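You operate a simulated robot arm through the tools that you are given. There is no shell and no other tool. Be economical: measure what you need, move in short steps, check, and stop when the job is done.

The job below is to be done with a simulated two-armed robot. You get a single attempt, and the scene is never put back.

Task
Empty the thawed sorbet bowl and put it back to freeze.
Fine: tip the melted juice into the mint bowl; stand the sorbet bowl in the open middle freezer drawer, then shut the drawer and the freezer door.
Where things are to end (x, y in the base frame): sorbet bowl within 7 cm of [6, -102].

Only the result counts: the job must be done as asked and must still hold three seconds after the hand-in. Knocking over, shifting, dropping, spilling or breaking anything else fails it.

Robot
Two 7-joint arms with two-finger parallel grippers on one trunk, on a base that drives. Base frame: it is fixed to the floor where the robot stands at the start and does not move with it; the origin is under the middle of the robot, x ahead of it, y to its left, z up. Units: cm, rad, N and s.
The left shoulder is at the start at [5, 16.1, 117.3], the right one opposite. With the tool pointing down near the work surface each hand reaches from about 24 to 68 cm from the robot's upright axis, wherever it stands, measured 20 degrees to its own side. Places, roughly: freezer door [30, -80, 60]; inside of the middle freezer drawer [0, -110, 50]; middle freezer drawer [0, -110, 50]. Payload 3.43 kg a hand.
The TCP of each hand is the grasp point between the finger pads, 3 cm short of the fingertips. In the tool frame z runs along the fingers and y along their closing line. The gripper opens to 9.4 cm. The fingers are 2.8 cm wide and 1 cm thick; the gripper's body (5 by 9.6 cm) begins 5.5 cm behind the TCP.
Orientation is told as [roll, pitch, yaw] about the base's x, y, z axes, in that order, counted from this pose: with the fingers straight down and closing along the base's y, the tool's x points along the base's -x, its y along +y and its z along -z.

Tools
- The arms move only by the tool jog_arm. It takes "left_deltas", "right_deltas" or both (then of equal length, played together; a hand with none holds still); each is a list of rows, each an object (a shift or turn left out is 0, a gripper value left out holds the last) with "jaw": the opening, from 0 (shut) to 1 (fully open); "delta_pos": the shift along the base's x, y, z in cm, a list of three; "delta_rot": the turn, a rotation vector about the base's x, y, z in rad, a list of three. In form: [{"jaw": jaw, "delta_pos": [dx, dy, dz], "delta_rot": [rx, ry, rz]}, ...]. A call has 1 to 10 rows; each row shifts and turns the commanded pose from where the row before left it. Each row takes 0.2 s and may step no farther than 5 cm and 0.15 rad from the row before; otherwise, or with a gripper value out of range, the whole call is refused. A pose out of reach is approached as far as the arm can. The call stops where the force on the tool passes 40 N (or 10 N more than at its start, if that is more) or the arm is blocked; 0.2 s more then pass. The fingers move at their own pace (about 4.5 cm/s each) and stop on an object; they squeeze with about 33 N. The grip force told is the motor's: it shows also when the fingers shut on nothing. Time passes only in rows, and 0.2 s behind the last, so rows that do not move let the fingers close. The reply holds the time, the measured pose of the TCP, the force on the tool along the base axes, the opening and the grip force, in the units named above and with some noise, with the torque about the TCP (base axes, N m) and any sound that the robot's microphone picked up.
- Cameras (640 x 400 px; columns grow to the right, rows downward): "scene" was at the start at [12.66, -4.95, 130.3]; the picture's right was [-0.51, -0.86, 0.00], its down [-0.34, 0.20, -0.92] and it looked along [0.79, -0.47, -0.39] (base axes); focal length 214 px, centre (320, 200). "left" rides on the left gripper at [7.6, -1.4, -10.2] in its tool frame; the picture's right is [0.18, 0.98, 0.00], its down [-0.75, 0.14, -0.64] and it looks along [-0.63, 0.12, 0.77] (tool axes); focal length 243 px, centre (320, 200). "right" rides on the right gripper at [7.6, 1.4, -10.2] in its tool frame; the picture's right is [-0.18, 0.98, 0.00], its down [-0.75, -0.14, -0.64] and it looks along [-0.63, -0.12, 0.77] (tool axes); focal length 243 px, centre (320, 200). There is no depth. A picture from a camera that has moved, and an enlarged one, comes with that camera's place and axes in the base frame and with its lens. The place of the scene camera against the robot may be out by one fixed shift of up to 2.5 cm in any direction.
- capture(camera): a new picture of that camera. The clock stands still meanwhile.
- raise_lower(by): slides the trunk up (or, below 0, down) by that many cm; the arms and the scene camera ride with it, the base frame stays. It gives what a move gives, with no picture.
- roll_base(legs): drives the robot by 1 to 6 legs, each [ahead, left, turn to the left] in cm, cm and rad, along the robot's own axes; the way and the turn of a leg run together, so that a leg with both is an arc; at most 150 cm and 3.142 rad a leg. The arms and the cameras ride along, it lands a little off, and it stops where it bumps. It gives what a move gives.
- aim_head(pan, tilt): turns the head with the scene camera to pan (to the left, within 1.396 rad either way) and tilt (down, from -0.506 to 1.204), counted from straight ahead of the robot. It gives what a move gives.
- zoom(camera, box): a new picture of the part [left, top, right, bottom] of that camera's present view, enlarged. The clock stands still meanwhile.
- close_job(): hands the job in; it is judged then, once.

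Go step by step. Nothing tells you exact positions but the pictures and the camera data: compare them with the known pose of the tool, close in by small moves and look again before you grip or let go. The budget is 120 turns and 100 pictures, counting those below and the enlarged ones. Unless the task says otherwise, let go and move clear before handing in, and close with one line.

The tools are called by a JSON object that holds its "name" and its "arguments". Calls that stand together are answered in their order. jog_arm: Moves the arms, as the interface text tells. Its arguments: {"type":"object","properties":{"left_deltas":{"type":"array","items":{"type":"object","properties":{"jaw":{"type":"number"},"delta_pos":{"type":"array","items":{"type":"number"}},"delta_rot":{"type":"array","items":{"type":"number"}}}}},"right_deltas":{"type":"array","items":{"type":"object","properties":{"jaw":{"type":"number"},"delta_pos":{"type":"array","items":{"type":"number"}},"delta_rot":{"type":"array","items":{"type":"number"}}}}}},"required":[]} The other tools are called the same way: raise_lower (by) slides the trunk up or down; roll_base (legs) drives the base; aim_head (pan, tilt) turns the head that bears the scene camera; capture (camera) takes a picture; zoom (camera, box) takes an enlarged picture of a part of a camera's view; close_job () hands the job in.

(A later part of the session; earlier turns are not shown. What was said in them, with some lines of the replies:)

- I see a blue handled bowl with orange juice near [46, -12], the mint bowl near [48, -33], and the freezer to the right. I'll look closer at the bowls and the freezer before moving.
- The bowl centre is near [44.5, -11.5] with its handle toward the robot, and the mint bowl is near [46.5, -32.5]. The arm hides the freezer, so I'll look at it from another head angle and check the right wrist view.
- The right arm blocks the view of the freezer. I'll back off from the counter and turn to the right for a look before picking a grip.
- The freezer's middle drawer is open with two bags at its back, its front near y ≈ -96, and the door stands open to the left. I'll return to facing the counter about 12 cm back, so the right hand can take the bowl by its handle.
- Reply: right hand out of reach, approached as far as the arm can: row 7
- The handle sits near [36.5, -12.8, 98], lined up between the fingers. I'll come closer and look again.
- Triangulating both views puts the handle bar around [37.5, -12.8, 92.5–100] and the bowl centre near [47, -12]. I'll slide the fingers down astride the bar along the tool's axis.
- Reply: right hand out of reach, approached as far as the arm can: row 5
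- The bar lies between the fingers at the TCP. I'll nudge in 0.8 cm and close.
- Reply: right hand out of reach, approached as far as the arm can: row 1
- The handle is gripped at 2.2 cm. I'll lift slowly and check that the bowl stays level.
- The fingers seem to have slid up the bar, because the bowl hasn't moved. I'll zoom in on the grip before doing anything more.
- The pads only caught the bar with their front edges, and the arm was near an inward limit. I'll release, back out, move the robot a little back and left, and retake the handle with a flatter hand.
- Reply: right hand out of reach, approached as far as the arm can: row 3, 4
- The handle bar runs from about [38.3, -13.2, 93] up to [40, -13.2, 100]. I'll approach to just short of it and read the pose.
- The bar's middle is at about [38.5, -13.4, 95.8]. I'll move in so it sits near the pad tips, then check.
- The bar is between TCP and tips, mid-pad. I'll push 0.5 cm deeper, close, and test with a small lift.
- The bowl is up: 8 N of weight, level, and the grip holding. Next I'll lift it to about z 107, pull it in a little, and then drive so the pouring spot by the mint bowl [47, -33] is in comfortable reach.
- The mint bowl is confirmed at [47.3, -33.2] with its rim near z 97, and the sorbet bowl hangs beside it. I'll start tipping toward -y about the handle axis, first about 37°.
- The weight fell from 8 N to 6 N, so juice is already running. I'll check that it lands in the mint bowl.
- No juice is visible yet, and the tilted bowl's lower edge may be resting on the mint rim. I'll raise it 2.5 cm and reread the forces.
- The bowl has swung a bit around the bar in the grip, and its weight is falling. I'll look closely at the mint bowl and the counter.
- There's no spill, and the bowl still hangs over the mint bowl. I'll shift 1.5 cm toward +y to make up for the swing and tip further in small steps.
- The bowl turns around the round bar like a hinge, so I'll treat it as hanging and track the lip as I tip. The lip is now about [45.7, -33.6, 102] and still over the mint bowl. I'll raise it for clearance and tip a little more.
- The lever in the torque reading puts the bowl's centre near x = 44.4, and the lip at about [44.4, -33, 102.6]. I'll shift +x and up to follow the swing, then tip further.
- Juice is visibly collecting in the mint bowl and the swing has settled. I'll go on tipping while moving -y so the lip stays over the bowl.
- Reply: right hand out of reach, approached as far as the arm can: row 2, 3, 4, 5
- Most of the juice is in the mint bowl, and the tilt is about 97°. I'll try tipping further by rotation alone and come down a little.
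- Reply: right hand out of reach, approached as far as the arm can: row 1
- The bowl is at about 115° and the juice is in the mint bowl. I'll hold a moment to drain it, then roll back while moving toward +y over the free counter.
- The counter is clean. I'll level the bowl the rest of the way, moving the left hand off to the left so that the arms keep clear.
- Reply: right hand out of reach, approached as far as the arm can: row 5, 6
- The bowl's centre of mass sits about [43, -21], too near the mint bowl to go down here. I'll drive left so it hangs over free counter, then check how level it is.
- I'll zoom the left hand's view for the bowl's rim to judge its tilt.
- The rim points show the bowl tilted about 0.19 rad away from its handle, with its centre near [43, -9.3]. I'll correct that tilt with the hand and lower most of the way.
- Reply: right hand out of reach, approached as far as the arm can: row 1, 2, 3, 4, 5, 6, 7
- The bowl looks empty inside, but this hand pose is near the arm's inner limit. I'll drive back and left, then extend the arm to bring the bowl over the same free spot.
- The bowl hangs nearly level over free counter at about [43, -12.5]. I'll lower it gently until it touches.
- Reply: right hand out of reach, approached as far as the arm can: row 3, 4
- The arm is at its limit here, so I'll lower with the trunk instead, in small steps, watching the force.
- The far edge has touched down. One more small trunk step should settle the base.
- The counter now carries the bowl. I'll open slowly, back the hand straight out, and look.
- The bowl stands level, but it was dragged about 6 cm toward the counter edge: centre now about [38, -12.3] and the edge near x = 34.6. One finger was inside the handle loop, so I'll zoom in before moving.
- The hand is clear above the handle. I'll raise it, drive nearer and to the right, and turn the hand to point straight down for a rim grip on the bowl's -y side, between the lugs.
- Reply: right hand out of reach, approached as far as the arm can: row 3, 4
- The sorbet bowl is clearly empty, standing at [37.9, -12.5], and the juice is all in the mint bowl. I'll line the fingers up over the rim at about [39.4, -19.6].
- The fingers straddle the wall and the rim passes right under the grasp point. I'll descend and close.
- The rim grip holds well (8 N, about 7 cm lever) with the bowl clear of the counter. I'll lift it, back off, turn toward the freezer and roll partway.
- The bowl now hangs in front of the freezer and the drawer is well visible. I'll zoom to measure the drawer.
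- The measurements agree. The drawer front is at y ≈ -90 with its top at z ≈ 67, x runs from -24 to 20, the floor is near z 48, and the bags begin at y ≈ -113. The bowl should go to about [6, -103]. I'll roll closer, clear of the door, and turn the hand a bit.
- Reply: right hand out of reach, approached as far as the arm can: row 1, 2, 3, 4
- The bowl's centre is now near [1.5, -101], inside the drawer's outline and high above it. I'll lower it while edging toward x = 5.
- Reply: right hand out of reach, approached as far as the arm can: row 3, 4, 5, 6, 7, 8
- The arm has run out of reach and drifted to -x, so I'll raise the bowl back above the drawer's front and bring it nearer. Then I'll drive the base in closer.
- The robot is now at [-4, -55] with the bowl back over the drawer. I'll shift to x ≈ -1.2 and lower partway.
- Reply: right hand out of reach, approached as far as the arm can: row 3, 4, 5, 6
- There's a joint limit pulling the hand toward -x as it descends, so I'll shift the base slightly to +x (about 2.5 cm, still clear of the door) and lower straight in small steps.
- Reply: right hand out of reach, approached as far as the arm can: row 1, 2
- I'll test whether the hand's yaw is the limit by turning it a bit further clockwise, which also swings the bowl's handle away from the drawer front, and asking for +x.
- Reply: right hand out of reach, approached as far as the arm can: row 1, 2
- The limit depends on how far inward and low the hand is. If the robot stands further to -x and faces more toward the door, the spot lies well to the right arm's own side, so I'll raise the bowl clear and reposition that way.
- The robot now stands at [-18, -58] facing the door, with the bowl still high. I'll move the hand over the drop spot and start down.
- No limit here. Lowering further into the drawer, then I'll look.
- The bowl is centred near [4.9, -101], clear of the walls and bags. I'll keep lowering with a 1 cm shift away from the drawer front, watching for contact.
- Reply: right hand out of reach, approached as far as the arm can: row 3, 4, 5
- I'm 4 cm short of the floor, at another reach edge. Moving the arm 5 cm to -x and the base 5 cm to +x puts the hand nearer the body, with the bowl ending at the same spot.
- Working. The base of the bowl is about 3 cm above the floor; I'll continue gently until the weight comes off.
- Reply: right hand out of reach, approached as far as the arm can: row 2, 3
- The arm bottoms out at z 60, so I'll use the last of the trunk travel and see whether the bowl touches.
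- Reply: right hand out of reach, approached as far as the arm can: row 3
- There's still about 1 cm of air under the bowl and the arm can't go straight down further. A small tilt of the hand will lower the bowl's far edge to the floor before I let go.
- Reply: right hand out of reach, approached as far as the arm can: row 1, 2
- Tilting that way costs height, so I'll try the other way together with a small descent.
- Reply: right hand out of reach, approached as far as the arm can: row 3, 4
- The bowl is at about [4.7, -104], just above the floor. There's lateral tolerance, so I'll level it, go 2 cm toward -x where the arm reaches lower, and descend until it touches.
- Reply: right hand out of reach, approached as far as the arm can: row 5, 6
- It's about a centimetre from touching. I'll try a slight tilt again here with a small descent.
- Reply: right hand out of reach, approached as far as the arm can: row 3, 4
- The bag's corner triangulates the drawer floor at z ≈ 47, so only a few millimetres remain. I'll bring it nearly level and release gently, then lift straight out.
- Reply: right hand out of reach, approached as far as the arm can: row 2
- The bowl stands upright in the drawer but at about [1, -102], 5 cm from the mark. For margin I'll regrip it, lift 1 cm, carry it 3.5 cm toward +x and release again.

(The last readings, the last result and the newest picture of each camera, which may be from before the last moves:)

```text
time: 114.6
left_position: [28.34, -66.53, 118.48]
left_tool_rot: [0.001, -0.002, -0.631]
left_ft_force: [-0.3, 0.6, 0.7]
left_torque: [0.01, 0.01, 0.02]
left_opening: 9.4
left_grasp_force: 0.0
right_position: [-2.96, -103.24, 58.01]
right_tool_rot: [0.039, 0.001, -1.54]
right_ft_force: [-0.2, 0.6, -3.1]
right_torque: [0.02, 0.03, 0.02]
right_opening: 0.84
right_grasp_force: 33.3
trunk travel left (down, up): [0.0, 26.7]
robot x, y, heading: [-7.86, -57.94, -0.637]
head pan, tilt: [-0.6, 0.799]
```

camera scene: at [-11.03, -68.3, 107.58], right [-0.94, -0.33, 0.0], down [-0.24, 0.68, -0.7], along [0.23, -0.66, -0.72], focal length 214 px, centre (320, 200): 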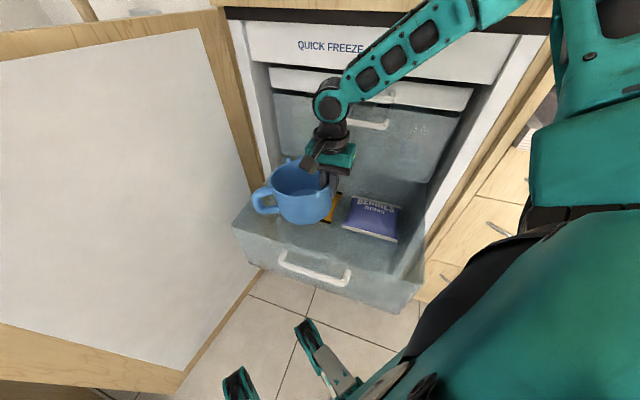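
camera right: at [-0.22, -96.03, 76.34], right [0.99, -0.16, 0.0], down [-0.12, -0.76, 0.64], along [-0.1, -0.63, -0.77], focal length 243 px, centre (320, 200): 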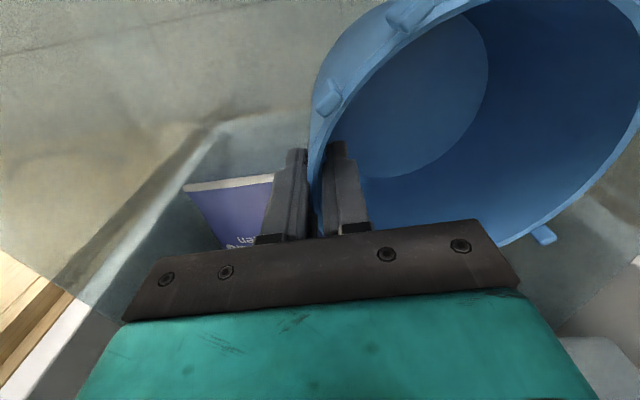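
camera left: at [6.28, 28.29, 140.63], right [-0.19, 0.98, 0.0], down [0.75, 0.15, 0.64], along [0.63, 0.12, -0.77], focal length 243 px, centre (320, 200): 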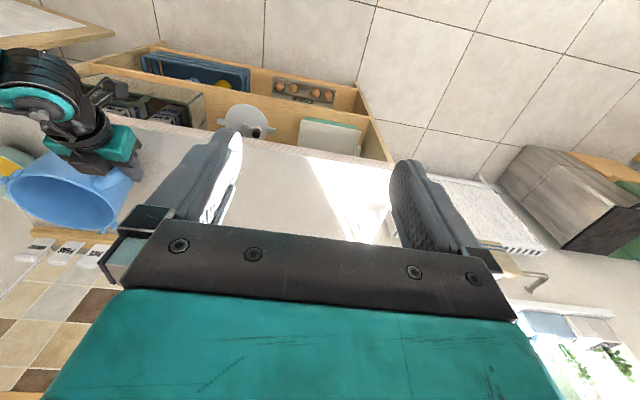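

It's touching the floor now (half the weight is off). Releasing and lifting out.

{"name": "jog_arm", "arguments": {"right_deltas": [{"delta_pos": [0, 0, -0.3]}, {}, {"jaw": 0.16}, {"jaw": 0.24}, {"jaw": 0.34}, {"jaw": 0.4}, {}, {"delta_pos": [0, 0, 1.5]}, {"delta_pos": [0, 0, 2]}, {"delta_pos": [0, 0, 3]}]}}

{"name": "jog_arm", "arguments": {"right_deltas": [{"delta_pos": [0, 0, 4]}, {"delta_pos": [0, 0, 4]}, {"delta_pos": [0, 0, 4]}, {"delta_pos": [0, 0, 4]}, {"delta_pos": [-1, 3, 3]}, {"delta_pos": [-2, 4, 0]}, {"delta_pos": [-2, 4, 0]}, {"delta_pos": [-2, 4, 0]}, {}]}}

{"name": "capture", "arguments": {"camera": "scene"}}

```text
time: 116.8
left_position: [28.34, -66.57, 118.6]
left_tool_rot: [0.0, 0.001, -0.631]
left_ft_force: [0.7, -0.2, -0.5]
left_torque: [0.01, 0.0, 0.01]
left_opening: 9.39
left_grasp_force: 0.1
right_position: [-3.0, -103.11, 64.29]
right_tool_rot: [0.04, 0.004, -1.539]
right_ft_force: [-0.2, 0.1, -1.5]
right_torque: [-0.01, 0.0, 0.01]
right_opening: 3.78
right_grasp_force: 0.0
trunk travel left (down, up): [0.0, 26.7]
robot x, y, heading: [-8.61, -57.74, -0.634]
head pan, tilt: [-0.6, 0.799]
```

```text
time: 118.8
left_position: [28.33, -66.6, 118.54]
left_tool_rot: [0.0, 0.0, -0.634]
left_ft_force: [0.0, 0.9, 1.0]
left_torque: [-0.05, -0.01, -0.04]
left_opening: 9.4
left_grasp_force: 0.2
right_position: [-5.04, -96.32, 86.06]
right_tool_rot: [0.038, 0.004, -1.539]
right_ft_force: [0.7, 0.8, -0.8]
right_torque: [-0.02, 0.01, 0.02]
right_opening: 3.76
right_grasp_force: 0.1
right hand out of reach, approached as far as the arm can: row 6, 7, 8
trunk travel left (down, up): [0.0, 26.7]
robot x, y, heading: [-7.95, -57.73, -0.634]
head pan, tilt: [-0.6, 0.799]
```

```text
12 pictures are left
camera scene: at [-1.61, -68.09, 106.79], right [-0.94, -0.33, 0.0], down [-0.24, 0.68, -0.7], along [0.23, -0.66, -0.72], focal length 214 px, centre (320, 200)
```

scene: 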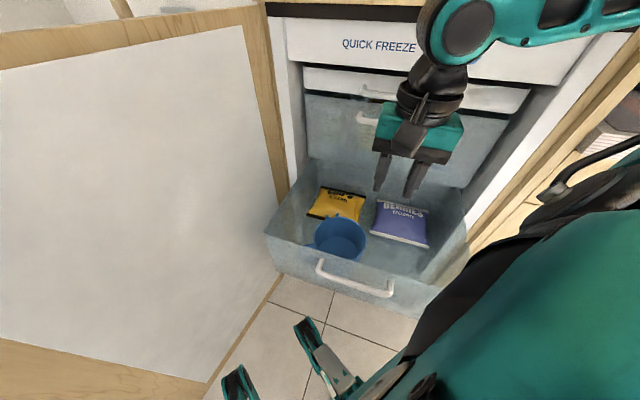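

The bowl stands upright at about [4.2, -101.3]. Next is the drawer: the left arm reaches it best from the -x side, so I'll move the robot there, face the freezer and shut the left fingers for pushing.

{"name": "roll_base", "arguments": {"legs": [[-14.8, -3.5, 0], [0, 0, -0.94]]}}

{"name": "jog_arm", "arguments": {"left_deltas": [{"jaw": 0, "delta_pos": [0, 2, -3], "delta_rot": [-0.13, 0, 0]}, {"delta_pos": [0, 2, -4], "delta_rot": [-0.13, 0, 0]}, {"delta_pos": [0, 2, -4], "delta_rot": [-0.13, 0, 0]}, {"delta_pos": [0, 2, -4], "delta_rot": [-0.13, 0, 0]}, {"delta_pos": [0, 2, -4], "delta_rot": [-0.13, 0, 0]}, {"delta_pos": [0, 0, -4], "delta_rot": [-0.13, 0, 0]}, {"delta_pos": [0, 0, -4]}, {"delta_pos": [0, 0, -4]}, {}]}}

{"name": "aim_head", "arguments": {"pan": 0.2, "tilt": 0.75}}

{"name": "capture", "arguments": {"camera": "scene"}}

```text
time: 122.7
left_position: [-8.27, -86.58, 118.55]
left_tool_rot: [-0.002, 0.001, -1.584]
left_ft_force: [1.1, -0.4, 0.8]
left_torque: [0.0, 0.02, 0.01]
left_opening: 9.38
left_grasp_force: 0.2
right_position: [-51.85, -76.72, 86.14]
right_tool_rot: [0.039, 0.002, -2.492]
right_ft_force: [-0.6, -0.1, 1.7]
right_torque: [-0.01, 0.0, -0.02]
right_opening: 3.77
right_grasp_force: 0.1
trunk travel left (down, up): [0.0, 26.7]
robot x, y, heading: [-22.36, -51.65, -1.588]
head pan, tilt: [-0.6, 0.799]
```

```text
time: 124.7
left_position: [-14.83, -81.87, 95.82]
left_tool_rot: [0.015, -0.778, -1.59]
left_ft_force: [0.8, 0.6, 0.0]
left_torque: [0.01, -0.03, 0.03]
left_opening: 0.0
left_grasp_force: 32.9
left hand out of reach, approached as far as the arm can: row 5, 6, 7, 8
right_position: [-51.7, -76.75, 86.04]
right_tool_rot: [0.038, 0.005, -2.491]
right_ft_force: [-0.9, -0.2, 0.0]
right_torque: [0.01, 0.02, 0.02]
right_opening: 3.75
right_grasp_force: 0.1
trunk travel left (down, up): [0.0, 26.7]
robot x, y, heading: [-22.22, -51.68, -1.587]
head pan, tilt: [-0.6, 0.799]
```

```text
time: 125.8
left_position: [-14.83, -81.74, 95.75]
left_tool_rot: [0.015, -0.78, -1.59]
left_ft_force: [0.8, -0.3, 0.6]
left_torque: [0.01, -0.02, -0.01]
left_opening: 0.0
left_grasp_force: 33.1
right_position: [-51.75, -76.74, 86.09]
right_tool_rot: [0.037, 0.002, -2.495]
right_ft_force: [0.6, 0.4, -0.6]
right_torque: [0.01, 0.03, 0.03]
right_opening: 3.74
right_grasp_force: 0.0
trunk travel left (down, up): [0.0, 26.7]
robot x, y, heading: [-22.48, -51.91, -1.588]
head pan, tilt: [0.201, 0.75]
```

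```text
11 pictures are left
camera scene: at [-20.21, -64.22, 107.19], right [-0.98, -0.19, 0.0], down [-0.13, 0.67, -0.73], along [0.14, -0.72, -0.68], focal length 214 px, centre (320, 200)
```

scene: 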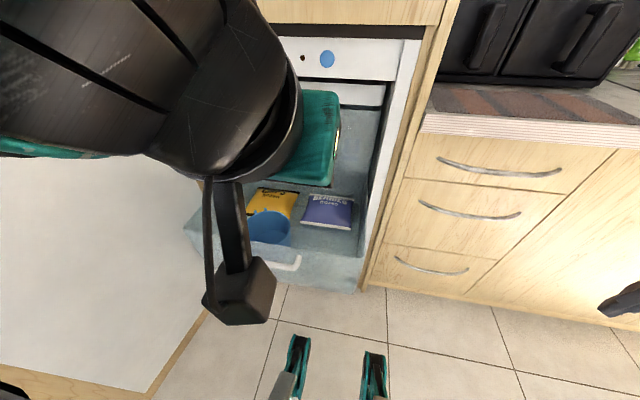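

The left arm is folded too close here, so I'll back up and move right a little, then extend it low in front of the drawer.

{"name": "roll_base", "arguments": {"legs": [[-13, -5, 0]]}}

{"name": "jog_arm", "arguments": {"left_deltas": [{"delta_pos": [3.5, -1, -2]}, {"delta_pos": [3.5, -1, -2]}, {"delta_pos": [3.5, -1, -2]}, {"delta_pos": [3, -1, -3]}, {"delta_pos": [2, -1, -4]}, {"delta_pos": [1, -1, -4]}, {"delta_pos": [0, -1, -4]}, {"delta_pos": [0, -1, -4]}, {"delta_pos": [0, -1, -4]}, {"delta_pos": [0, 0, -4]}]}}

```text
time: 127.1
left_position: [-19.63, -68.9, 95.87]
left_tool_rot: [0.015, -0.778, -1.59]
left_ft_force: [0.2, 0.4, 0.0]
left_torque: [-0.01, -0.01, -0.02]
left_opening: 0.0
left_grasp_force: 33.2
right_position: [-56.6, -63.83, 86.09]
right_tool_rot: [0.04, 0.005, -2.492]
right_ft_force: [0.4, 0.3, -0.9]
right_torque: [-0.01, 0.0, -0.02]
right_opening: 3.77
right_grasp_force: 0.0
trunk travel left (down, up): [0.0, 26.7]
robot x, y, heading: [-27.43, -38.75, -1.583]
head pan, tilt: [0.201, 0.75]
```

```text
time: 129.3
left_position: [-6.29, -83.71, 66.34]
left_tool_rot: [0.017, -0.78, -1.592]
left_ft_force: [0.1, -0.3, 0.9]
left_torque: [0.04, 0.02, 0.01]
left_opening: 0.0
left_grasp_force: 32.7
left hand out of reach, approached as far as the arm can: row 1, 2, 3, 4, 5
right_position: [-56.53, -63.83, 86.11]
right_tool_rot: [0.037, 0.006, -2.493]
right_ft_force: [0.3, 0.3, 0.7]
right_torque: [0.01, 0.01, 0.01]
right_opening: 3.74
right_grasp_force: 0.1
trunk travel left (down, up): [0.0, 26.7]
robot x, y, heading: [-27.24, -39.14, -1.577]
head pan, tilt: [0.201, 0.75]
```

The left hand is low in front of the drawer. I'll go a bit lower and to the centre, beneath the drawer handle, and check.

{"name": "jog_arm", "arguments": {"left_deltas": [{"delta_pos": [1.5, 0, -2]}, {"delta_pos": [1.5, 0, -2]}, {"delta_pos": [1.2, 0, -2]}, {}]}}

{"name": "capture", "arguments": {"camera": "scene"}}

```text
time: 130.3
left_position: [-2.19, -83.75, 60.23]
left_tool_rot: [0.016, -0.779, -1.589]
left_ft_force: [0.3, 0.3, 0.5]
left_torque: [0.01, 0.02, -0.01]
left_opening: 0.0
left_grasp_force: 33.2
right_position: [-56.49, -63.82, 86.2]
right_tool_rot: [0.038, 0.002, -2.493]
right_ft_force: [0.6, -0.4, -0.1]
right_torque: [-0.01, 0.03, 0.01]
right_opening: 3.76
right_grasp_force: 0.1
trunk travel left (down, up): [0.0, 26.7]
robot x, y, heading: [-27.33, -39.09, -1.585]
head pan, tilt: [0.201, 0.75]
```

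```text
10 pictures are left
camera scene: at [-24.95, -51.3, 107.19], right [-0.98, -0.19, 0.0], down [-0.13, 0.67, -0.73], along [0.14, -0.72, -0.68], focal length 214 px, centre (320, 200)
```

scene: 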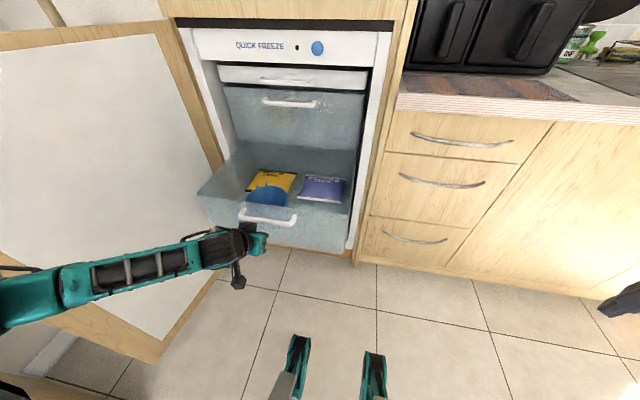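

The fingers sit centred just under the drawer handle. I'll push slowly with the arm first.

{"name": "jog_arm", "arguments": {"left_deltas": [{"delta_pos": [0, -2, 0]}, {"delta_pos": [0, -1.5, 0]}, {"delta_pos": [0, -1.2, 0]}, {"delta_pos": [0, -1.2, 0]}, {"delta_pos": [0, -1.2, 0]}, {"delta_pos": [0, -1.2, 0]}, {"delta_pos": [0, -1.2, 0]}, {"delta_pos": [0, -1.2, 0]}, {"delta_pos": [0, -1.2, 0]}]}}

```text
time: 132.3
left_position: [-2.23, -95.56, 60.6]
left_tool_rot: [0.015, -0.782, -1.592]
left_ft_force: [0.6, -1.6, -0.1]
left_torque: [0.0, 0.0, 0.01]
left_opening: 0.0
left_grasp_force: 32.8
right_position: [-56.54, -63.92, 86.26]
right_tool_rot: [0.037, 0.004, -2.493]
right_ft_force: [0.3, 1.1, -0.3]
right_torque: [0.01, -0.02, 0.01]
right_opening: 3.77
right_grasp_force: 0.2
trunk travel left (down, up): [0.0, 26.7]
robot x, y, heading: [-26.89, -38.65, -1.588]
head pan, tilt: [0.201, 0.75]
```

The drawer moves easily. I'll carry on with the base rolling forward in small legs, then look.

{"name": "roll_base", "arguments": {"legs": [[3, 0, 0], [3, 0, 0], [3, 0, 0], [3, 0, 0]]}}

{"name": "capture", "arguments": {"camera": "scene"}}

```text
time: 134.4
left_position: [-2.39, -107.41, 60.45]
left_tool_rot: [0.016, -0.778, -1.59]
left_ft_force: [-0.1, -0.6, 0.6]
left_torque: [0.04, -0.02, 0.0]
left_opening: 0.0
left_grasp_force: 33.1
right_position: [-56.59, -75.76, 86.12]
right_tool_rot: [0.038, 0.005, -2.49]
right_ft_force: [0.4, -0.1, -0.4]
right_torque: [0.03, -0.03, -0.03]
right_opening: 3.8
right_grasp_force: 0.1
trunk travel left (down, up): [0.0, 26.7]
robot x, y, heading: [-27.49, -50.77, -1.585]
head pan, tilt: [0.201, 0.75]
```

```text
9 pictures are left
camera scene: at [-25.1, -63.24, 107.19], right [-0.98, -0.19, 0.0], down [-0.13, 0.67, -0.73], along [0.14, -0.72, -0.68], focal length 214 px, centre (320, 200)
```

scene: 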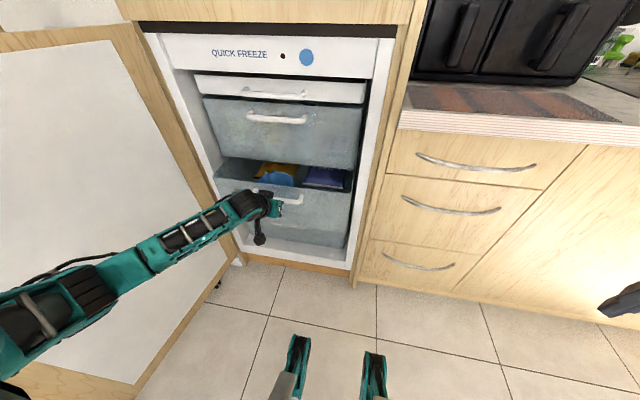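

The drawer is mostly in and the bowl is riding along. I'll push on until it stops.

{"name": "roll_base", "arguments": {"legs": [[2.5, 0, 0], [2.5, 0, 0]]}}

{"name": "jog_arm", "arguments": {"left_deltas": [{"delta_pos": [0, -1, 0]}, {"delta_pos": [0, -1, 0]}, {"delta_pos": [0, -1, 0]}, {"delta_pos": [0, -1, 0]}]}}

{"name": "zoom", "arguments": {"camera": "scene", "box": [120, 20, 400, 280]}}

```text
time: 135.7
left_position: [-2.54, -112.49, 60.48]
left_tool_rot: [0.015, -0.777, -1.59]
left_ft_force: [0.2, -0.1, -0.8]
left_torque: [0.01, -0.01, -0.03]
left_opening: 0.0
left_grasp_force: 33.0
right_position: [-56.71, -80.85, 86.18]
right_tool_rot: [0.038, 0.002, -2.492]
right_ft_force: [0.6, -0.2, -1.7]
right_torque: [0.02, 0.03, 0.02]
right_opening: 3.76
right_grasp_force: 0.0
trunk travel left (down, up): [0.0, 26.7]
robot x, y, heading: [-27.0, -56.02, -1.585]
head pan, tilt: [0.201, 0.75]
```

```text
time: 136.7
left_position: [-2.48, -116.58, 60.51]
left_tool_rot: [0.016, -0.777, -1.591]
left_ft_force: [1.1, 7.5, 1.0]
left_torque: [-0.09, 0.0, 0.11]
left_opening: 0.01
left_grasp_force: 33.2
right_position: [-56.78, -80.77, 86.15]
right_tool_rot: [0.041, 0.002, -2.49]
right_ft_force: [0.7, 0.4, 0.4]
right_torque: [-0.01, -0.02, -0.02]
right_opening: 3.78
right_grasp_force: 0.1
trunk travel left (down, up): [0.0, 26.7]
robot x, y, heading: [-27.6, -56.05, -1.581]
head pan, tilt: [0.201, 0.75]
```

```text
1.54 times, centred on (260, 150) of scene
camera zoom: at [-25.16, -68.2, 107.21], right [-0.98, -0.19, 0.0], down [-0.13, 0.67, -0.73], along [0.14, -0.72, -0.68], focal length 330 px, centre (412, 277)
```

zoom: 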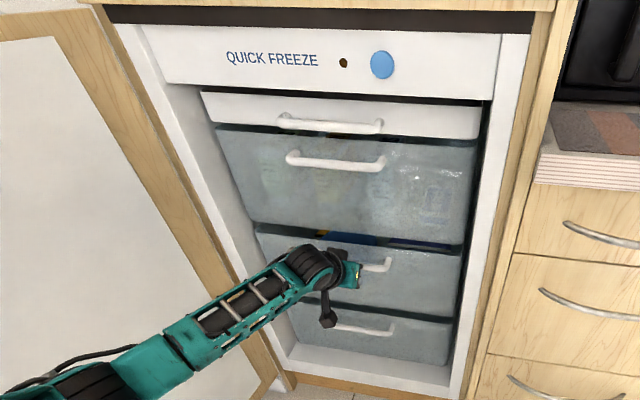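

Resistance is starting at 7.5 N. I'll press a little further to seat it.

{"name": "jog_arm", "arguments": {"left_deltas": [{"delta_pos": [0, -0.7, 0]}, {"delta_pos": [0, -0.7, 0]}, {"delta_pos": [0, -0.7, 0]}, {"delta_pos": [0, -0.7, 0]}, {}]}}

```text
time: 137.3
left_position: [-2.51, -117.23, 59.56]
left_tool_rot: [0.017, -0.756, -1.589]
left_ft_force: [0.2, 0.5, -1.7]
left_torque: [0.02, 0.02, -0.02]
left_opening: 0.0
left_grasp_force: 33.3
right_position: [-56.76, -80.85, 86.03]
right_tool_rot: [0.036, 0.004, -2.492]
right_ft_force: [-0.6, -0.7, 0.6]
right_torque: [0.01, 0.01, -0.02]
right_opening: 3.77
right_grasp_force: 0.1
trunk travel left (down, up): [0.0, 26.7]
robot x, y, heading: [-27.42, -56.28, -1.581]
head pan, tilt: [0.201, 0.75]
stopped in row 3 (left hand): the force on the tool passed its limit (the readings are from after the stop); the commanded pose is now the measured one
```

The drawer hit its stop, so it's shut. I'll withdraw the hand, back away, raise the trunk and straighten the hand for the door.

{"name": "jog_arm", "arguments": {"left_deltas": [{"delta_pos": [0, 2, 0]}, {"delta_pos": [0, 3, 0]}, {"delta_pos": [0, 3, 0]}, {"delta_pos": [0, 3, 0]}, {}]}}

{"name": "roll_base", "arguments": {"legs": [[-30, 0, 0]]}}

{"name": "raise_lower", "arguments": {"by": 20}}

{"name": "jog_arm", "arguments": {"left_deltas": [{"delta_rot": [0.13, 0, 0], "delta_pos": [0, 0, 4]}, {"delta_rot": [0.13, 0, 0], "delta_pos": [0, 0, 4]}, {"delta_rot": [0.13, 0, 0], "delta_pos": [0, 0, 4]}, {"delta_rot": [0.13, 0, 0], "delta_pos": [0, 0, 4]}, {"delta_rot": [0.13, 0, 0], "delta_pos": [0, 0, 4]}, {"delta_rot": [0.11, 0, 0], "delta_pos": [0, 0, 4]}, {"delta_pos": [0, 0, 3]}, {"delta_pos": [0, 0, 3]}, {}]}}

{"name": "capture", "arguments": {"camera": "scene"}}

```text
time: 138.5
left_position: [-2.52, -106.2, 59.72]
left_tool_rot: [0.017, -0.758, -1.589]
left_ft_force: [-0.1, 0.3, 0.6]
left_torque: [0.01, 0.01, -0.05]
left_opening: 0.0
left_grasp_force: 32.9
right_position: [-56.74, -80.86, 86.12]
right_tool_rot: [0.04, 0.003, -2.49]
right_ft_force: [-0.2, 0.1, 0.2]
right_torque: [0.01, 0.02, 0.0]
right_opening: 3.79
right_grasp_force: 0.1
trunk travel left (down, up): [0.0, 26.7]
robot x, y, heading: [-27.28, -56.08, -1.587]
head pan, tilt: [0.201, 0.75]
```

```text
time: 140.6
left_position: [-1.91, -75.62, 59.67]
left_tool_rot: [0.018, -0.757, -1.58]
left_ft_force: [0.0, -0.5, -0.7]
left_torque: [-0.04, 0.03, -0.02]
left_opening: 0.01
left_grasp_force: 32.5
right_position: [-56.36, -50.66, 86.15]
right_tool_rot: [0.039, 0.003, -2.48]
right_ft_force: [-0.9, -0.9, 0.1]
right_torque: [0.01, 0.04, -0.01]
right_opening: 3.79
right_grasp_force: 0.1
trunk travel left (down, up): [0.0, 26.7]
robot x, y, heading: [-27.03, -25.47, -1.57]
head pan, tilt: [0.201, 0.75]
```

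```text
time: 142.7
left_position: [-1.88, -75.81, 79.72]
left_tool_rot: [0.016, -0.758, -1.582]
left_ft_force: [-0.8, 0.2, -0.6]
left_torque: [0.0, -0.01, -0.02]
left_opening: 0.0
left_grasp_force: 33.1
right_position: [-56.39, -50.74, 106.14]
right_tool_rot: [0.038, 0.003, -2.481]
right_ft_force: [0.2, -0.4, 0.0]
right_torque: [0.03, 0.0, 0.04]
right_opening: 3.77
right_grasp_force: 0.1
trunk travel left (down, up): [-20.0, 6.7]
robot x, y, heading: [-26.64, -25.34, -1.573]
head pan, tilt: [0.201, 0.75]
```

```text
time: 144.7
left_position: [-1.83, -75.67, 109.55]
left_tool_rot: [0.011, 0.005, -1.578]
left_ft_force: [0.5, 0.3, 0.0]
left_torque: [0.01, -0.02, 0.0]
left_opening: 0.01
left_grasp_force: 33.0
right_position: [-56.29, -50.71, 106.02]
right_tool_rot: [0.037, 0.003, -2.482]
right_ft_force: [-0.1, 0.0, 0.0]
right_torque: [0.01, -0.01, 0.01]
right_opening: 3.76
right_grasp_force: 0.1
trunk travel left (down, up): [-20.0, 6.7]
robot x, y, heading: [-27.2, -25.62, -1.573]
head pan, tilt: [0.201, 0.75]
```

```text
7 pictures are left
camera scene: at [-24.81, -37.84, 127.19], right [-0.98, -0.2, 0.0], down [-0.13, 0.67, -0.73], along [0.14, -0.72, -0.68], focal length 214 px, centre (320, 200)
```

scene: 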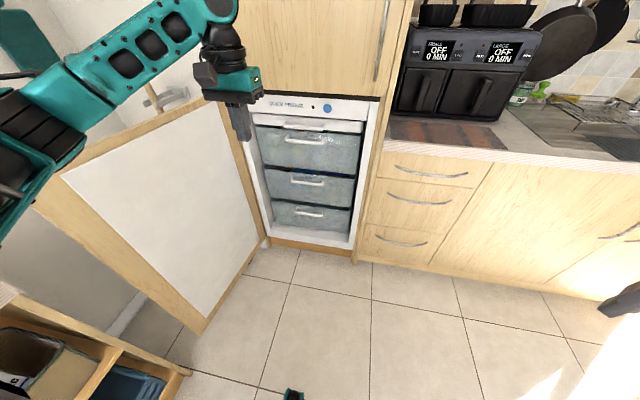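

The drawer front is flush with the others. The door's free end is near [40, -58.5] with its top at z ≈ 100, so I'll bring the left hand over the top of that end.

{"name": "roll_base", "arguments": {"legs": [[0, 24, 0], [0, 0, 0.45]]}}

{"name": "jog_arm", "arguments": {"left_deltas": [{"delta_pos": [2.5, -1.2, 0]}, {"delta_pos": [2.5, -1.2, 0]}, {"delta_pos": [2, -1, 0]}, {}]}}

{"name": "aim_head", "arguments": {"pan": 0.3, "tilt": 0.6}}

{"name": "capture", "arguments": {"camera": "scene"}}

```text
time: 147.8
left_position: [41.46, -59.53, 109.67]
left_tool_rot: [0.009, 0.004, -1.123]
left_ft_force: [-0.8, 0.0, -0.2]
left_torque: [0.0, -0.02, -0.02]
left_opening: 0.02
left_grasp_force: 33.0
right_position: [-18.43, -61.07, 106.1]
right_tool_rot: [0.039, 0.0, -2.027]
right_ft_force: [0.6, 0.9, 0.0]
right_torque: [-0.01, 0.03, -0.02]
right_opening: 3.77
right_grasp_force: 0.0
trunk travel left (down, up): [-20.0, 6.7]
robot x, y, heading: [-3.29, -25.21, -1.117]
head pan, tilt: [0.201, 0.75]
```

```text
time: 148.8
left_position: [48.47, -62.96, 109.7]
left_tool_rot: [0.011, 0.005, -1.122]
left_ft_force: [0.4, -0.3, 0.2]
left_torque: [-0.01, 0.02, 0.03]
left_opening: 0.0
left_grasp_force: 33.1
right_position: [-18.41, -61.16, 106.1]
right_tool_rot: [0.039, 0.0, -2.026]
right_ft_force: [-0.1, -0.4, 0.0]
right_torque: [-0.01, 0.03, -0.03]
right_opening: 3.74
right_grasp_force: 0.1
trunk travel left (down, up): [-20.0, 6.7]
robot x, y, heading: [-3.34, -25.46, -1.114]
head pan, tilt: [0.201, 0.75]
```

```text
time: 149.5
left_position: [48.41, -62.93, 109.68]
left_tool_rot: [0.011, 0.003, -1.122]
left_ft_force: [-1.7, 0.8, 0.2]
left_torque: [0.0, -0.01, 0.02]
left_opening: 0.02
left_grasp_force: 32.9
right_position: [-18.31, -60.98, 106.17]
right_tool_rot: [0.038, 0.003, -2.027]
right_ft_force: [-0.1, -0.8, -0.8]
right_torque: [-0.02, -0.04, -0.01]
right_opening: 3.78
right_grasp_force: 0.1
trunk travel left (down, up): [-20.0, 6.7]
robot x, y, heading: [-3.11, -25.97, -1.115]
head pan, tilt: [0.3, 0.6]
```

```text
6 pictures are left
camera scene: at [5.19, -35.86, 128.48], right [-0.73, -0.68, 0.0], down [-0.39, 0.41, -0.82], along [0.56, -0.6, -0.57], focal length 214 px, centre (320, 200)
```

scene: 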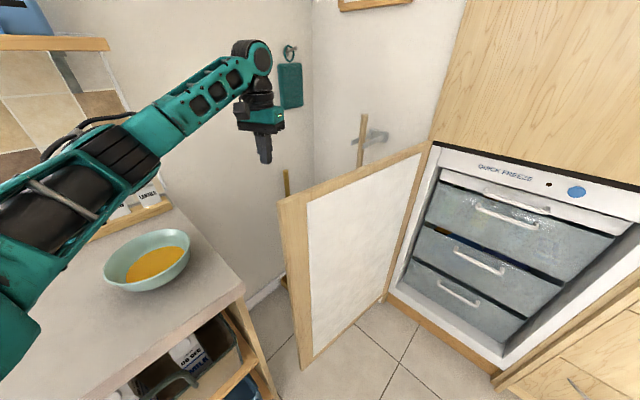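

The hand is behind the door's end, with the brooms well away. I'll lower it so the fingertips overlap the door's outer face and begin pulling toward -x.

{"name": "jog_arm", "arguments": {"left_deltas": [{"delta_pos": [0, 0, -4]}, {"delta_pos": [0, 0, -4]}, {"delta_pos": [0, 0, -4]}, {"delta_pos": [-2, 0, 0]}, {"delta_pos": [-2, 0, 0]}, {"delta_pos": [-2, 0.2, 0]}, {"delta_pos": [-2, 0.2, 0]}, {"delta_pos": [-2, 0.2, 0]}]}}

{"name": "jog_arm", "arguments": {"left_deltas": [{"delta_pos": [-2, 0.2, 0]}, {"delta_pos": [-2, 0.2, 0]}, {"delta_pos": [-2, 0.2, 0]}, {"delta_pos": [-2, 0, 0]}, {"delta_pos": [-2, 0, 0]}, {"delta_pos": [-2, 0, 0]}]}}

{"name": "capture", "arguments": {"camera": "scene"}}

```text
time: 151.3
left_position: [38.3, -62.32, 97.66]
left_tool_rot: [0.013, 0.004, -1.123]
left_ft_force: [-0.3, -0.2, -0.1]
left_torque: [-0.03, 0.02, -0.01]
left_opening: 0.0
left_grasp_force: 32.9
right_position: [-18.43, -60.98, 106.2]
right_tool_rot: [0.041, 0.003, -2.027]
right_ft_force: [0.0, 0.2, 0.0]
right_torque: [-0.03, 0.0, 0.04]
right_opening: 3.76
right_grasp_force: 0.0
trunk travel left (down, up): [-20.0, 6.7]
robot x, y, heading: [-2.97, -25.56, -1.115]
head pan, tilt: [0.3, 0.6]
```

```text
time: 152.7
left_position: [26.37, -61.79, 97.48]
left_tool_rot: [0.011, 0.002, -1.122]
left_ft_force: [-0.5, -0.1, 0.0]
left_torque: [0.02, 0.0, 0.01]
left_opening: 0.02
left_grasp_force: 33.3
right_position: [-18.44, -61.09, 106.11]
right_tool_rot: [0.038, 0.004, -2.026]
right_ft_force: [-0.4, -0.6, -0.4]
right_torque: [-0.01, 0.01, -0.01]
right_opening: 3.75
right_grasp_force: 0.1
trunk travel left (down, up): [-20.0, 6.7]
robot x, y, heading: [-3.47, -25.6, -1.117]
head pan, tilt: [0.3, 0.6]
```

```text
5 pictures are left
camera scene: at [5.17, -35.86, 128.48], right [-0.73, -0.68, 0.0], down [-0.39, 0.41, -0.83], along [0.56, -0.6, -0.56], focal length 214 px, centre (320, 200)
```

scene: 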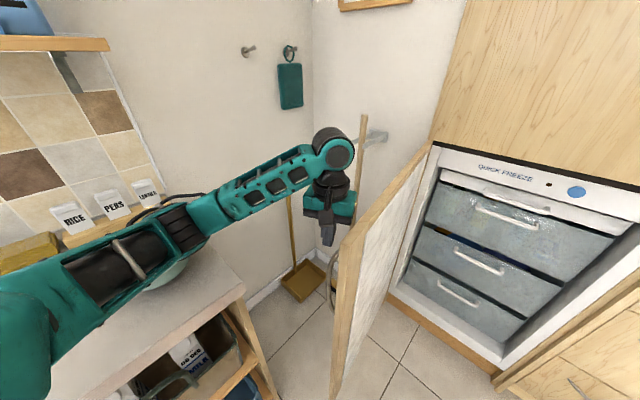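

The door is swinging shut with the hand. I'll pull it a bit further, about to 110°, keeping my feet out of its path.

{"name": "jog_arm", "arguments": {"left_deltas": [{"delta_pos": [-2, 0, 0]}, {"delta_pos": [-2, 0, 0]}, {"delta_pos": [-2, -0.2, 0]}, {"delta_pos": [-2, -0.3, 0]}, {"delta_pos": [-2, -0.4, 0]}, {"delta_pos": [-2, -0.5, 0]}, {}]}}

{"name": "jog_arm", "arguments": {"left_deltas": [{"delta_pos": [2, 2, 2]}, {"delta_pos": [1, 2, 4]}, {"delta_pos": [0, 2, 4]}, {"delta_pos": [0, 0, 4]}, {}]}}

{"name": "roll_base", "arguments": {"legs": [[-18, 0, 0], [0, 0, -0.45]]}}

{"name": "aim_head", "arguments": {"pan": 0.3, "tilt": 0.55}}

{"name": "capture", "arguments": {"camera": "scene"}}

```text
time: 154.3
left_position: [14.41, -63.27, 97.45]
left_tool_rot: [0.01, 0.004, -1.122]
left_ft_force: [-1.3, -0.5, 0.0]
left_torque: [0.03, 0.0, 0.0]
left_opening: 0.0
left_grasp_force: 32.6
right_position: [-18.34, -61.04, 106.1]
right_tool_rot: [0.038, 0.001, -2.026]
right_ft_force: [0.3, -0.3, -0.2]
right_torque: [-0.03, 0.0, 0.02]
right_opening: 3.75
right_grasp_force: 0.0
trunk travel left (down, up): [-20.0, 6.7]
robot x, y, heading: [-3.33, -25.52, -1.12]
head pan, tilt: [0.3, 0.6]
```

```text
time: 155.5
left_position: [17.54, -57.17, 111.44]
left_tool_rot: [0.009, 0.004, -1.123]
left_ft_force: [-0.2, 0.7, -0.1]
left_torque: [-0.01, 0.01, 0.0]
left_opening: 0.0
left_grasp_force: 32.6
right_position: [-18.34, -61.09, 106.09]
right_tool_rot: [0.039, 0.0, -2.027]
right_ft_force: [-0.7, 0.3, 0.0]
right_torque: [0.02, 0.03, 0.04]
right_opening: 3.75
right_grasp_force: 0.1
trunk travel left (down, up): [-20.0, 6.7]
robot x, y, heading: [-3.29, -25.5, -1.119]
head pan, tilt: [0.3, 0.6]
```

```text
time: 158.3
left_position: [-6.16, -46.79, 111.38]
left_tool_rot: [0.01, 0.004, -1.573]
left_ft_force: [0.8, -0.1, 0.6]
left_torque: [0.01, -0.01, -0.02]
left_opening: 0.0
left_grasp_force: 33.1
right_position: [-40.2, -34.73, 106.15]
right_tool_rot: [0.038, 0.003, -2.475]
right_ft_force: [-0.7, -0.4, 0.4]
right_torque: [-0.01, -0.03, 0.02]
right_opening: 3.76
right_grasp_force: 0.1
trunk travel left (down, up): [-20.0, 6.7]
robot x, y, heading: [-11.32, -9.31, -1.566]
head pan, tilt: [0.3, 0.6]
```

```text
time: 159.0
left_position: [-5.93, -46.75, 111.49]
left_tool_rot: [0.01, 0.004, -1.572]
left_ft_force: [-0.4, 0.5, -0.3]
left_torque: [0.03, 0.01, 0.03]
left_opening: 0.0
left_grasp_force: 33.0
right_position: [-40.18, -34.75, 106.19]
right_tool_rot: [0.038, 0.001, -2.475]
right_ft_force: [0.6, -0.3, 0.1]
right_torque: [-0.03, 0.01, 0.0]
right_opening: 3.76
right_grasp_force: 0.1
trunk travel left (down, up): [-20.0, 6.7]
robot x, y, heading: [-10.96, -9.91, -1.567]
head pan, tilt: [0.3, 0.55]
```

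```text
4 pictures are left
camera scene: at [-7.76, -22.13, 128.93], right [-0.95, -0.3, 0.0], down [-0.16, 0.5, -0.85], along [0.25, -0.81, -0.52], focal length 214 px, centre (320, 200)
```

scene: 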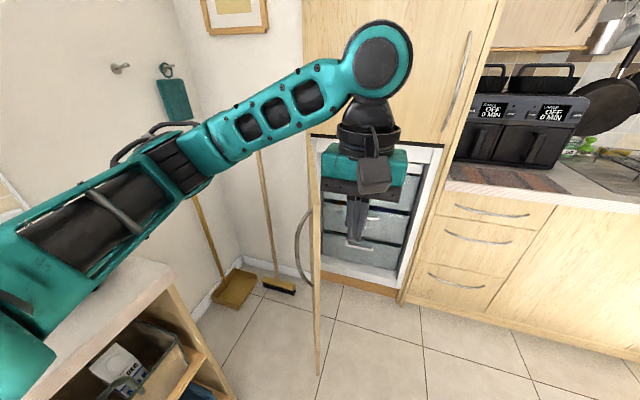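

The door is at about 111° with its end near [5.5, -61.6]. I'll place the left hand against its outer face and push it along the arc.

{"name": "jog_arm", "arguments": {"left_deltas": [{"delta_pos": [4, -1.5, 0]}, {"delta_pos": [4, -2.5, 0]}, {"delta_pos": [4, -2.5, 0]}, {"delta_pos": [4, -2.5, 0]}, {"delta_pos": [4, -3, 0]}, {"delta_pos": [4, -3, 0]}, {"delta_pos": [0, 0, -4.5]}, {"delta_pos": [0, 0, -4.5]}, {"delta_pos": [0, 0, -4.2]}, {}]}}

{"name": "jog_arm", "arguments": {"left_deltas": [{"delta_pos": [-2, -1, 0]}, {"delta_pos": [-2, -1, 0]}, {"delta_pos": [-2, -1, 0]}, {"delta_pos": [-2, -1.2, 0]}, {"delta_pos": [-2, -1.4, 0]}, {"delta_pos": [-2, -1.4, 0]}, {"delta_pos": [-2, -1.4, 0]}, {"delta_pos": [-2, -1.5, 0]}, {}]}}

```text
time: 161.2
left_position: [17.93, -61.81, 98.04]
left_tool_rot: [0.011, 0.003, -1.571]
left_ft_force: [-0.6, -0.5, -0.4]
left_torque: [0.02, -0.01, -0.01]
left_opening: 0.0
left_grasp_force: 32.8
right_position: [-40.24, -34.61, 106.16]
right_tool_rot: [0.04, 0.004, -2.475]
right_ft_force: [0.3, 1.0, 0.4]
right_torque: [0.01, 0.0, 0.0]
right_opening: 3.75
right_grasp_force: 0.0
trunk travel left (down, up): [-20.0, 6.7]
robot x, y, heading: [-10.9, -9.4, -1.565]
head pan, tilt: [0.3, 0.55]
```

```text
time: 163.2
left_position: [1.77, -71.84, 98.2]
left_tool_rot: [0.01, 0.004, -1.57]
left_ft_force: [0.5, 0.1, 0.1]
left_torque: [0.05, 0.05, 0.02]
left_opening: 0.02
left_grasp_force: 33.5
right_position: [-40.22, -34.67, 105.99]
right_tool_rot: [0.04, 0.001, -2.475]
right_ft_force: [0.2, 0.1, 0.9]
right_torque: [-0.01, -0.01, 0.0]
right_opening: 3.77
right_grasp_force: 0.0
trunk travel left (down, up): [-20.0, 6.7]
robot x, y, heading: [-11.43, -9.5, -1.571]
head pan, tilt: [0.3, 0.55]
```

The door follows with hardly any force. I'll drive forward slowly to keep pushing, then look.

{"name": "roll_base", "arguments": {"legs": [[4, 0, 0], [4, 0, 0], [4, 0, 0], [4, 0, 0]]}}

{"name": "capture", "arguments": {"camera": "scene"}}

```text
time: 165.5
left_position: [1.89, -87.78, 98.1]
left_tool_rot: [0.011, 0.005, -1.571]
left_ft_force: [-0.3, 0.3, 0.3]
left_torque: [0.02, 0.0, 0.01]
left_opening: 0.02
left_grasp_force: 32.7
right_position: [-40.16, -50.72, 106.0]
right_tool_rot: [0.038, 0.004, -2.474]
right_ft_force: [-0.7, 0.3, -1.0]
right_torque: [0.01, -0.03, 0.02]
right_opening: 3.73
right_grasp_force: 0.1
trunk travel left (down, up): [-20.0, 6.7]
robot x, y, heading: [-10.7, -25.17, -1.567]
head pan, tilt: [0.3, 0.55]
```

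```text
3 pictures are left
camera scene: at [-7.73, -38.16, 128.91], right [-0.95, -0.3, 0.0], down [-0.16, 0.5, -0.85], along [0.25, -0.81, -0.52], focal length 214 px, centre (320, 200)
```

scene: 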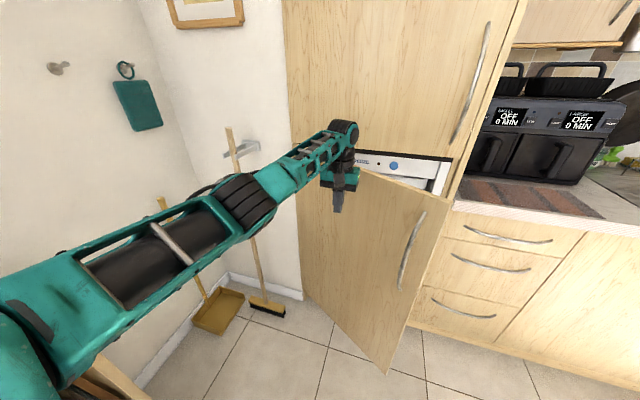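

The door is now near 150° and closing smoothly. I'll shift the hand toward its free edge for leverage and keep pushing.

{"name": "jog_arm", "arguments": {"left_deltas": [{"delta_pos": [-2, 1.5, 0]}, {"delta_pos": [-3, 0.5, 0]}, {"delta_pos": [-3, 0, 0]}, {"delta_pos": [-3, 0, 0]}, {"delta_pos": [-2, 0, 0]}, {}]}}

{"name": "roll_base", "arguments": {"legs": [[4, 0, 0], [4, 0, 0], [4, 0, 0], [4, 0, 0]]}}

{"name": "jog_arm", "arguments": {"left_deltas": [{"delta_pos": [0, -1.5, 0]}, {"delta_pos": [0, -1.5, 0]}, {"delta_pos": [0, -1.5, 0]}, {"delta_pos": [0, -1.5, 0]}, {}]}}

```text
time: 166.9
left_position: [-10.86, -85.29, 98.23]
left_tool_rot: [0.011, 0.003, -1.571]
left_ft_force: [-1.1, 0.3, 1.1]
left_torque: [0.0, -0.01, -0.02]
left_opening: 0.0
left_grasp_force: 33.6
left hand out of reach, approached as far as the arm can: row 5
right_position: [-40.06, -50.63, 106.07]
right_tool_rot: [0.039, 0.004, -2.475]
right_ft_force: [0.4, 0.2, -0.7]
right_torque: [0.0, -0.02, 0.0]
right_opening: 3.74
right_grasp_force: 0.0
trunk travel left (down, up): [-20.0, 6.7]
robot x, y, heading: [-11.34, -24.97, -1.57]
head pan, tilt: [0.3, 0.55]
```

```text
time: 169.2
left_position: [-10.78, -101.34, 98.04]
left_tool_rot: [0.01, 0.004, -1.57]
left_ft_force: [-0.8, 0.1, -1.8]
left_torque: [0.02, 0.02, -0.07]
left_opening: 0.02
left_grasp_force: 32.5
right_position: [-40.13, -66.74, 106.01]
right_tool_rot: [0.039, 0.003, -2.476]
right_ft_force: [-0.2, 0.0, 0.2]
right_torque: [0.03, 0.01, 0.0]
right_opening: 3.75
right_grasp_force: 0.1
trunk travel left (down, up): [-20.0, 6.7]
robot x, y, heading: [-11.19, -40.94, -1.569]
head pan, tilt: [0.3, 0.55]
```

```text
time: 170.4
left_position: [-10.28, -101.79, 98.12]
left_tool_rot: [0.009, 0.004, -1.571]
left_ft_force: [0.2, -0.3, -0.8]
left_torque: [-0.03, 0.0, -0.01]
left_opening: 0.0
left_grasp_force: 32.7
left hand out of reach, approached as far as the arm can: row 1, 2, 3, 4
right_position: [-40.05, -66.64, 106.19]
right_tool_rot: [0.039, 0.003, -2.476]
right_ft_force: [-0.2, -0.3, 0.3]
right_torque: [0.02, -0.02, 0.0]
right_opening: 3.77
right_grasp_force: 0.0
trunk travel left (down, up): [-20.0, 6.7]
robot x, y, heading: [-11.03, -41.09, -1.566]
head pan, tilt: [0.3, 0.55]
```

The arm is at its far reach, so I'll retract a little, roll closer, and use the arm with its force stop for the last push.

{"name": "jog_arm", "arguments": {"left_deltas": [{"delta_pos": [1, 3, 0]}, {"delta_pos": [1, 4, 0]}, {"delta_pos": [0, 4, 0]}, {}]}}

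{"name": "roll_base", "arguments": {"legs": [[6, 0, 0], [6, 0, 0]]}}

{"name": "jog_arm", "arguments": {"left_deltas": [{"delta_pos": [0, -1.5, 0]}, {"delta_pos": [0, -1.5, 0]}, {"delta_pos": [0, -1.5, 0]}, {"delta_pos": [0, -1.5, 0]}, {"delta_pos": [0, -1.5, 0]}, {"delta_pos": [0, -1.5, 0]}, {"delta_pos": [0, -1.5, 0]}]}}

{"name": "capture", "arguments": {"camera": "scene"}}

```text
time: 171.4
left_position: [-8.21, -90.72, 97.94]
left_tool_rot: [0.012, 0.005, -1.571]
left_ft_force: [0.1, 1.4, 0.3]
left_torque: [0.01, 0.03, -0.02]
left_opening: 0.01
left_grasp_force: 33.1
right_position: [-39.97, -66.63, 106.05]
right_tool_rot: [0.038, 0.001, -2.476]
right_ft_force: [-0.3, -0.1, 0.0]
right_torque: [0.01, 0.01, 0.0]
right_opening: 3.77
right_grasp_force: 0.1
trunk travel left (down, up): [-20.0, 6.7]
robot x, y, heading: [-10.98, -41.33, -1.564]
head pan, tilt: [0.3, 0.55]
```

```text
time: 172.9
left_position: [-8.26, -102.6, 98.08]
left_tool_rot: [0.01, 0.003, -1.57]
left_ft_force: [-0.1, 0.2, 0.2]
left_torque: [-0.01, -0.01, -0.06]
left_opening: 0.02
left_grasp_force: 33.1
right_position: [-40.01, -78.59, 106.0]
right_tool_rot: [0.04, 0.002, -2.475]
right_ft_force: [0.3, 0.1, -0.4]
right_torque: [0.03, -0.03, 0.03]
right_opening: 3.76
right_grasp_force: 0.1
trunk travel left (down, up): [-20.0, 6.7]
robot x, y, heading: [-11.03, -52.9, -1.565]
head pan, tilt: [0.3, 0.55]
```

```text
time: 174.2
left_position: [-7.94, -109.77, 98.12]
left_tool_rot: [0.013, 0.015, -1.572]
left_ft_force: [1.8, 11.8, 3.1]
left_torque: [-1.28, 0.03, 0.18]
left_opening: 0.0
left_grasp_force: 33.0
right_position: [-40.14, -78.46, 106.15]
right_tool_rot: [0.039, 0.002, -2.474]
right_ft_force: [-0.6, -0.7, 0.1]
right_torque: [-0.01, 0.0, 0.01]
right_opening: 3.75
right_grasp_force: 0.1
trunk travel left (down, up): [-20.0, 6.7]
robot x, y, heading: [-10.95, -53.29, -1.562]
head pan, tilt: [0.3, 0.55]
stopped in row 6 (left hand): the force on the tool passed its limit (the readings are from after the stop); the commanded pose is now the measured one
```

```text
2 pictures are left
camera scene: at [-7.62, -65.8, 128.94], right [-0.95, -0.3, 0.0], down [-0.16, 0.5, -0.85], along [0.26, -0.81, -0.52], focal length 214 px, centre (320, 200)
```

scene: 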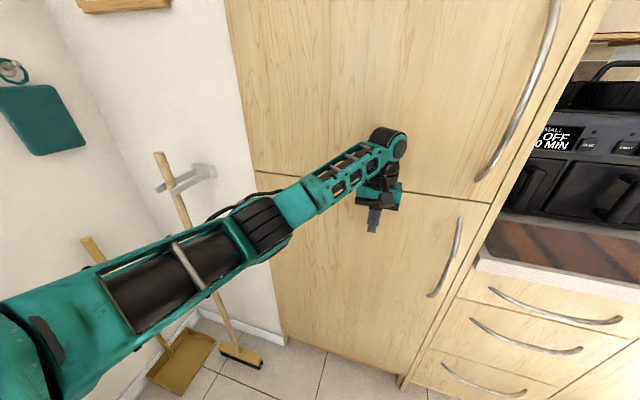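

The last contact was the wrist against the upper cabinet, so the door may still be a bit ajar. I'll back off, pitch the fingertips forward, and press again.

{"name": "jog_arm", "arguments": {"left_deltas": [{"delta_pos": [0, 3, 0]}, {"delta_pos": [0, 3, -2], "delta_rot": [-0.14, 0, 0]}, {"delta_pos": [0, 2, -2], "delta_rot": [-0.14, 0, 0]}, {"delta_pos": [0, 0, -2], "delta_rot": [-0.14, 0, 0]}, {"delta_rot": [-0.14, 0, 0]}, {}]}}

{"name": "jog_arm", "arguments": {"left_deltas": [{"delta_pos": [0, -1.5, 0]}, {"delta_pos": [0, -1.5, 0]}, {"delta_pos": [0, -1.5, 0]}, {"delta_pos": [0, -1.5, 0]}, {"delta_pos": [0, -1.5, 0]}, {"delta_pos": [0, -1.2, 0]}, {"delta_pos": [0, -1.2, 0]}, {"delta_pos": [0, -1.2, 0]}, {"delta_pos": [0, -1.2, 0]}]}}

```text
time: 175.6
left_position: [-8.2, -101.85, 91.98]
left_tool_rot: [0.013, -0.548, -1.571]
left_ft_force: [-0.2, -0.4, 0.0]
left_torque: [-0.03, -0.01, 0.0]
left_opening: 0.0
left_grasp_force: 32.8
right_position: [-39.98, -78.52, 106.11]
right_tool_rot: [0.04, 0.005, -2.475]
right_ft_force: [0.6, 0.4, -0.5]
right_torque: [-0.02, 0.04, -0.02]
right_opening: 3.75
right_grasp_force: 0.1
trunk travel left (down, up): [-20.0, 6.7]
robot x, y, heading: [-11.14, -52.75, -1.567]
head pan, tilt: [0.3, 0.55]
```

```text
time: 177.4
left_position: [-8.31, -111.83, 91.89]
left_tool_rot: [0.015, -0.527, -1.576]
left_ft_force: [4.5, 24.4, 11.6]
left_torque: [0.1, -0.11, 0.11]
left_opening: 0.0
left_grasp_force: 32.9
right_position: [-39.94, -78.15, 106.28]
right_tool_rot: [0.042, 0.001, -2.474]
right_ft_force: [0.3, 1.0, -0.1]
right_torque: [-0.02, 0.01, -0.02]
right_opening: 3.76
right_grasp_force: 0.0
trunk travel left (down, up): [-20.0, 6.7]
robot x, y, heading: [-10.96, -52.99, -1.568]
head pan, tilt: [0.3, 0.55]
stopped in row 8 (left hand): the force on the tool passed its limit (the readings are from after the stop); the commanded pose is now the measured one
```

That was a firm stop at the fingertips. I'll withdraw both hands, back off and check the door.

{"name": "jog_arm", "arguments": {"left_deltas": [{"delta_pos": [0, 2, 0]}, {"delta_pos": [0, 3, 0]}, {"delta_pos": [0, 4, 0]}, {}]}}

{"name": "roll_base", "arguments": {"legs": [[-25, 0, 0]]}}

{"name": "aim_head", "arguments": {"pan": 0.1, "tilt": 0.55}}

{"name": "capture", "arguments": {"camera": "scene"}}

```text
time: 178.4
left_position: [-8.27, -103.2, 91.67]
left_tool_rot: [0.014, -0.526, -1.573]
left_ft_force: [-0.1, -0.5, 0.3]
left_torque: [0.02, -0.02, 0.0]
left_opening: 0.0
left_grasp_force: 32.6
right_position: [-39.99, -78.49, 106.13]
right_tool_rot: [0.037, 0.003, -2.471]
right_ft_force: [0.8, -0.1, -0.1]
right_torque: [-0.02, 0.03, 0.01]
right_opening: 3.76
right_grasp_force: 0.1
trunk travel left (down, up): [-20.0, 6.7]
robot x, y, heading: [-11.29, -53.09, -1.564]
head pan, tilt: [0.3, 0.55]
```

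```text
time: 180.2
left_position: [-8.29, -77.57, 91.56]
left_tool_rot: [0.016, -0.527, -1.569]
left_ft_force: [-0.3, -0.2, -0.6]
left_torque: [0.01, -0.03, -0.04]
left_opening: 0.0
left_grasp_force: 32.8
right_position: [-40.06, -53.02, 106.14]
right_tool_rot: [0.039, 0.002, -2.471]
right_ft_force: [-0.9, 0.0, -0.5]
right_torque: [0.01, -0.04, 0.0]
right_opening: 3.76
right_grasp_force: 0.1
trunk travel left (down, up): [-20.0, 6.7]
robot x, y, heading: [-11.43, -27.73, -1.556]
head pan, tilt: [0.3, 0.55]
```

```text
time: 181.0
left_position: [-8.46, -77.65, 91.64]
left_tool_rot: [0.015, -0.527, -1.568]
left_ft_force: [0.8, -0.8, -0.3]
left_torque: [-0.01, 0.0, 0.01]
left_opening: 0.0
left_grasp_force: 33.1
right_position: [-40.11, -53.03, 106.07]
right_tool_rot: [0.038, 0.002, -2.468]
right_ft_force: [0.0, -0.7, -0.5]
right_torque: [0.01, 0.0, 0.01]
right_opening: 3.77
right_grasp_force: 0.1
trunk travel left (down, up): [-20.0, 6.7]
robot x, y, heading: [-11.23, -27.8, -1.561]
head pan, tilt: [0.099, 0.55]
```

```text
1 pictures are left
camera scene: at [-9.49, -40.62, 128.93], right [-0.99, -0.11, 0.0], down [-0.06, 0.52, -0.85], along [0.09, -0.85, -0.52], focal length 214 px, centre (320, 200)
```

scene: 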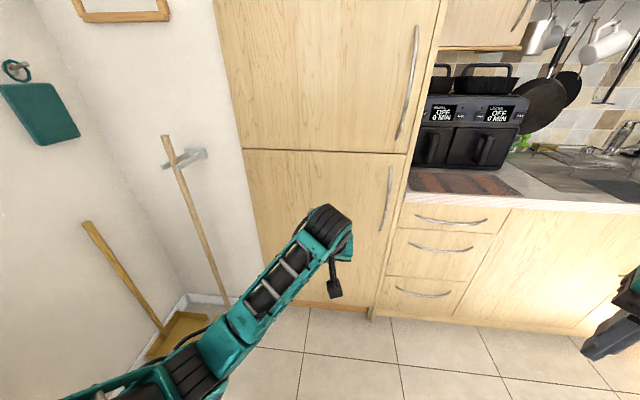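

The freezer door is flush with the cabinet, both brooms still stand, and both hands are clear, so I'm handing the job in.

{"name": "close_job", "arguments": {}}

```text
The job is handed in.
```

The juice is in the mint bowl, and the empty sorbet bowl stands upright in the middle freezer drawer. It was at about [4, -101] before I shut the drawer; I have no view of it since the door closed. The drawer and door are both shut.
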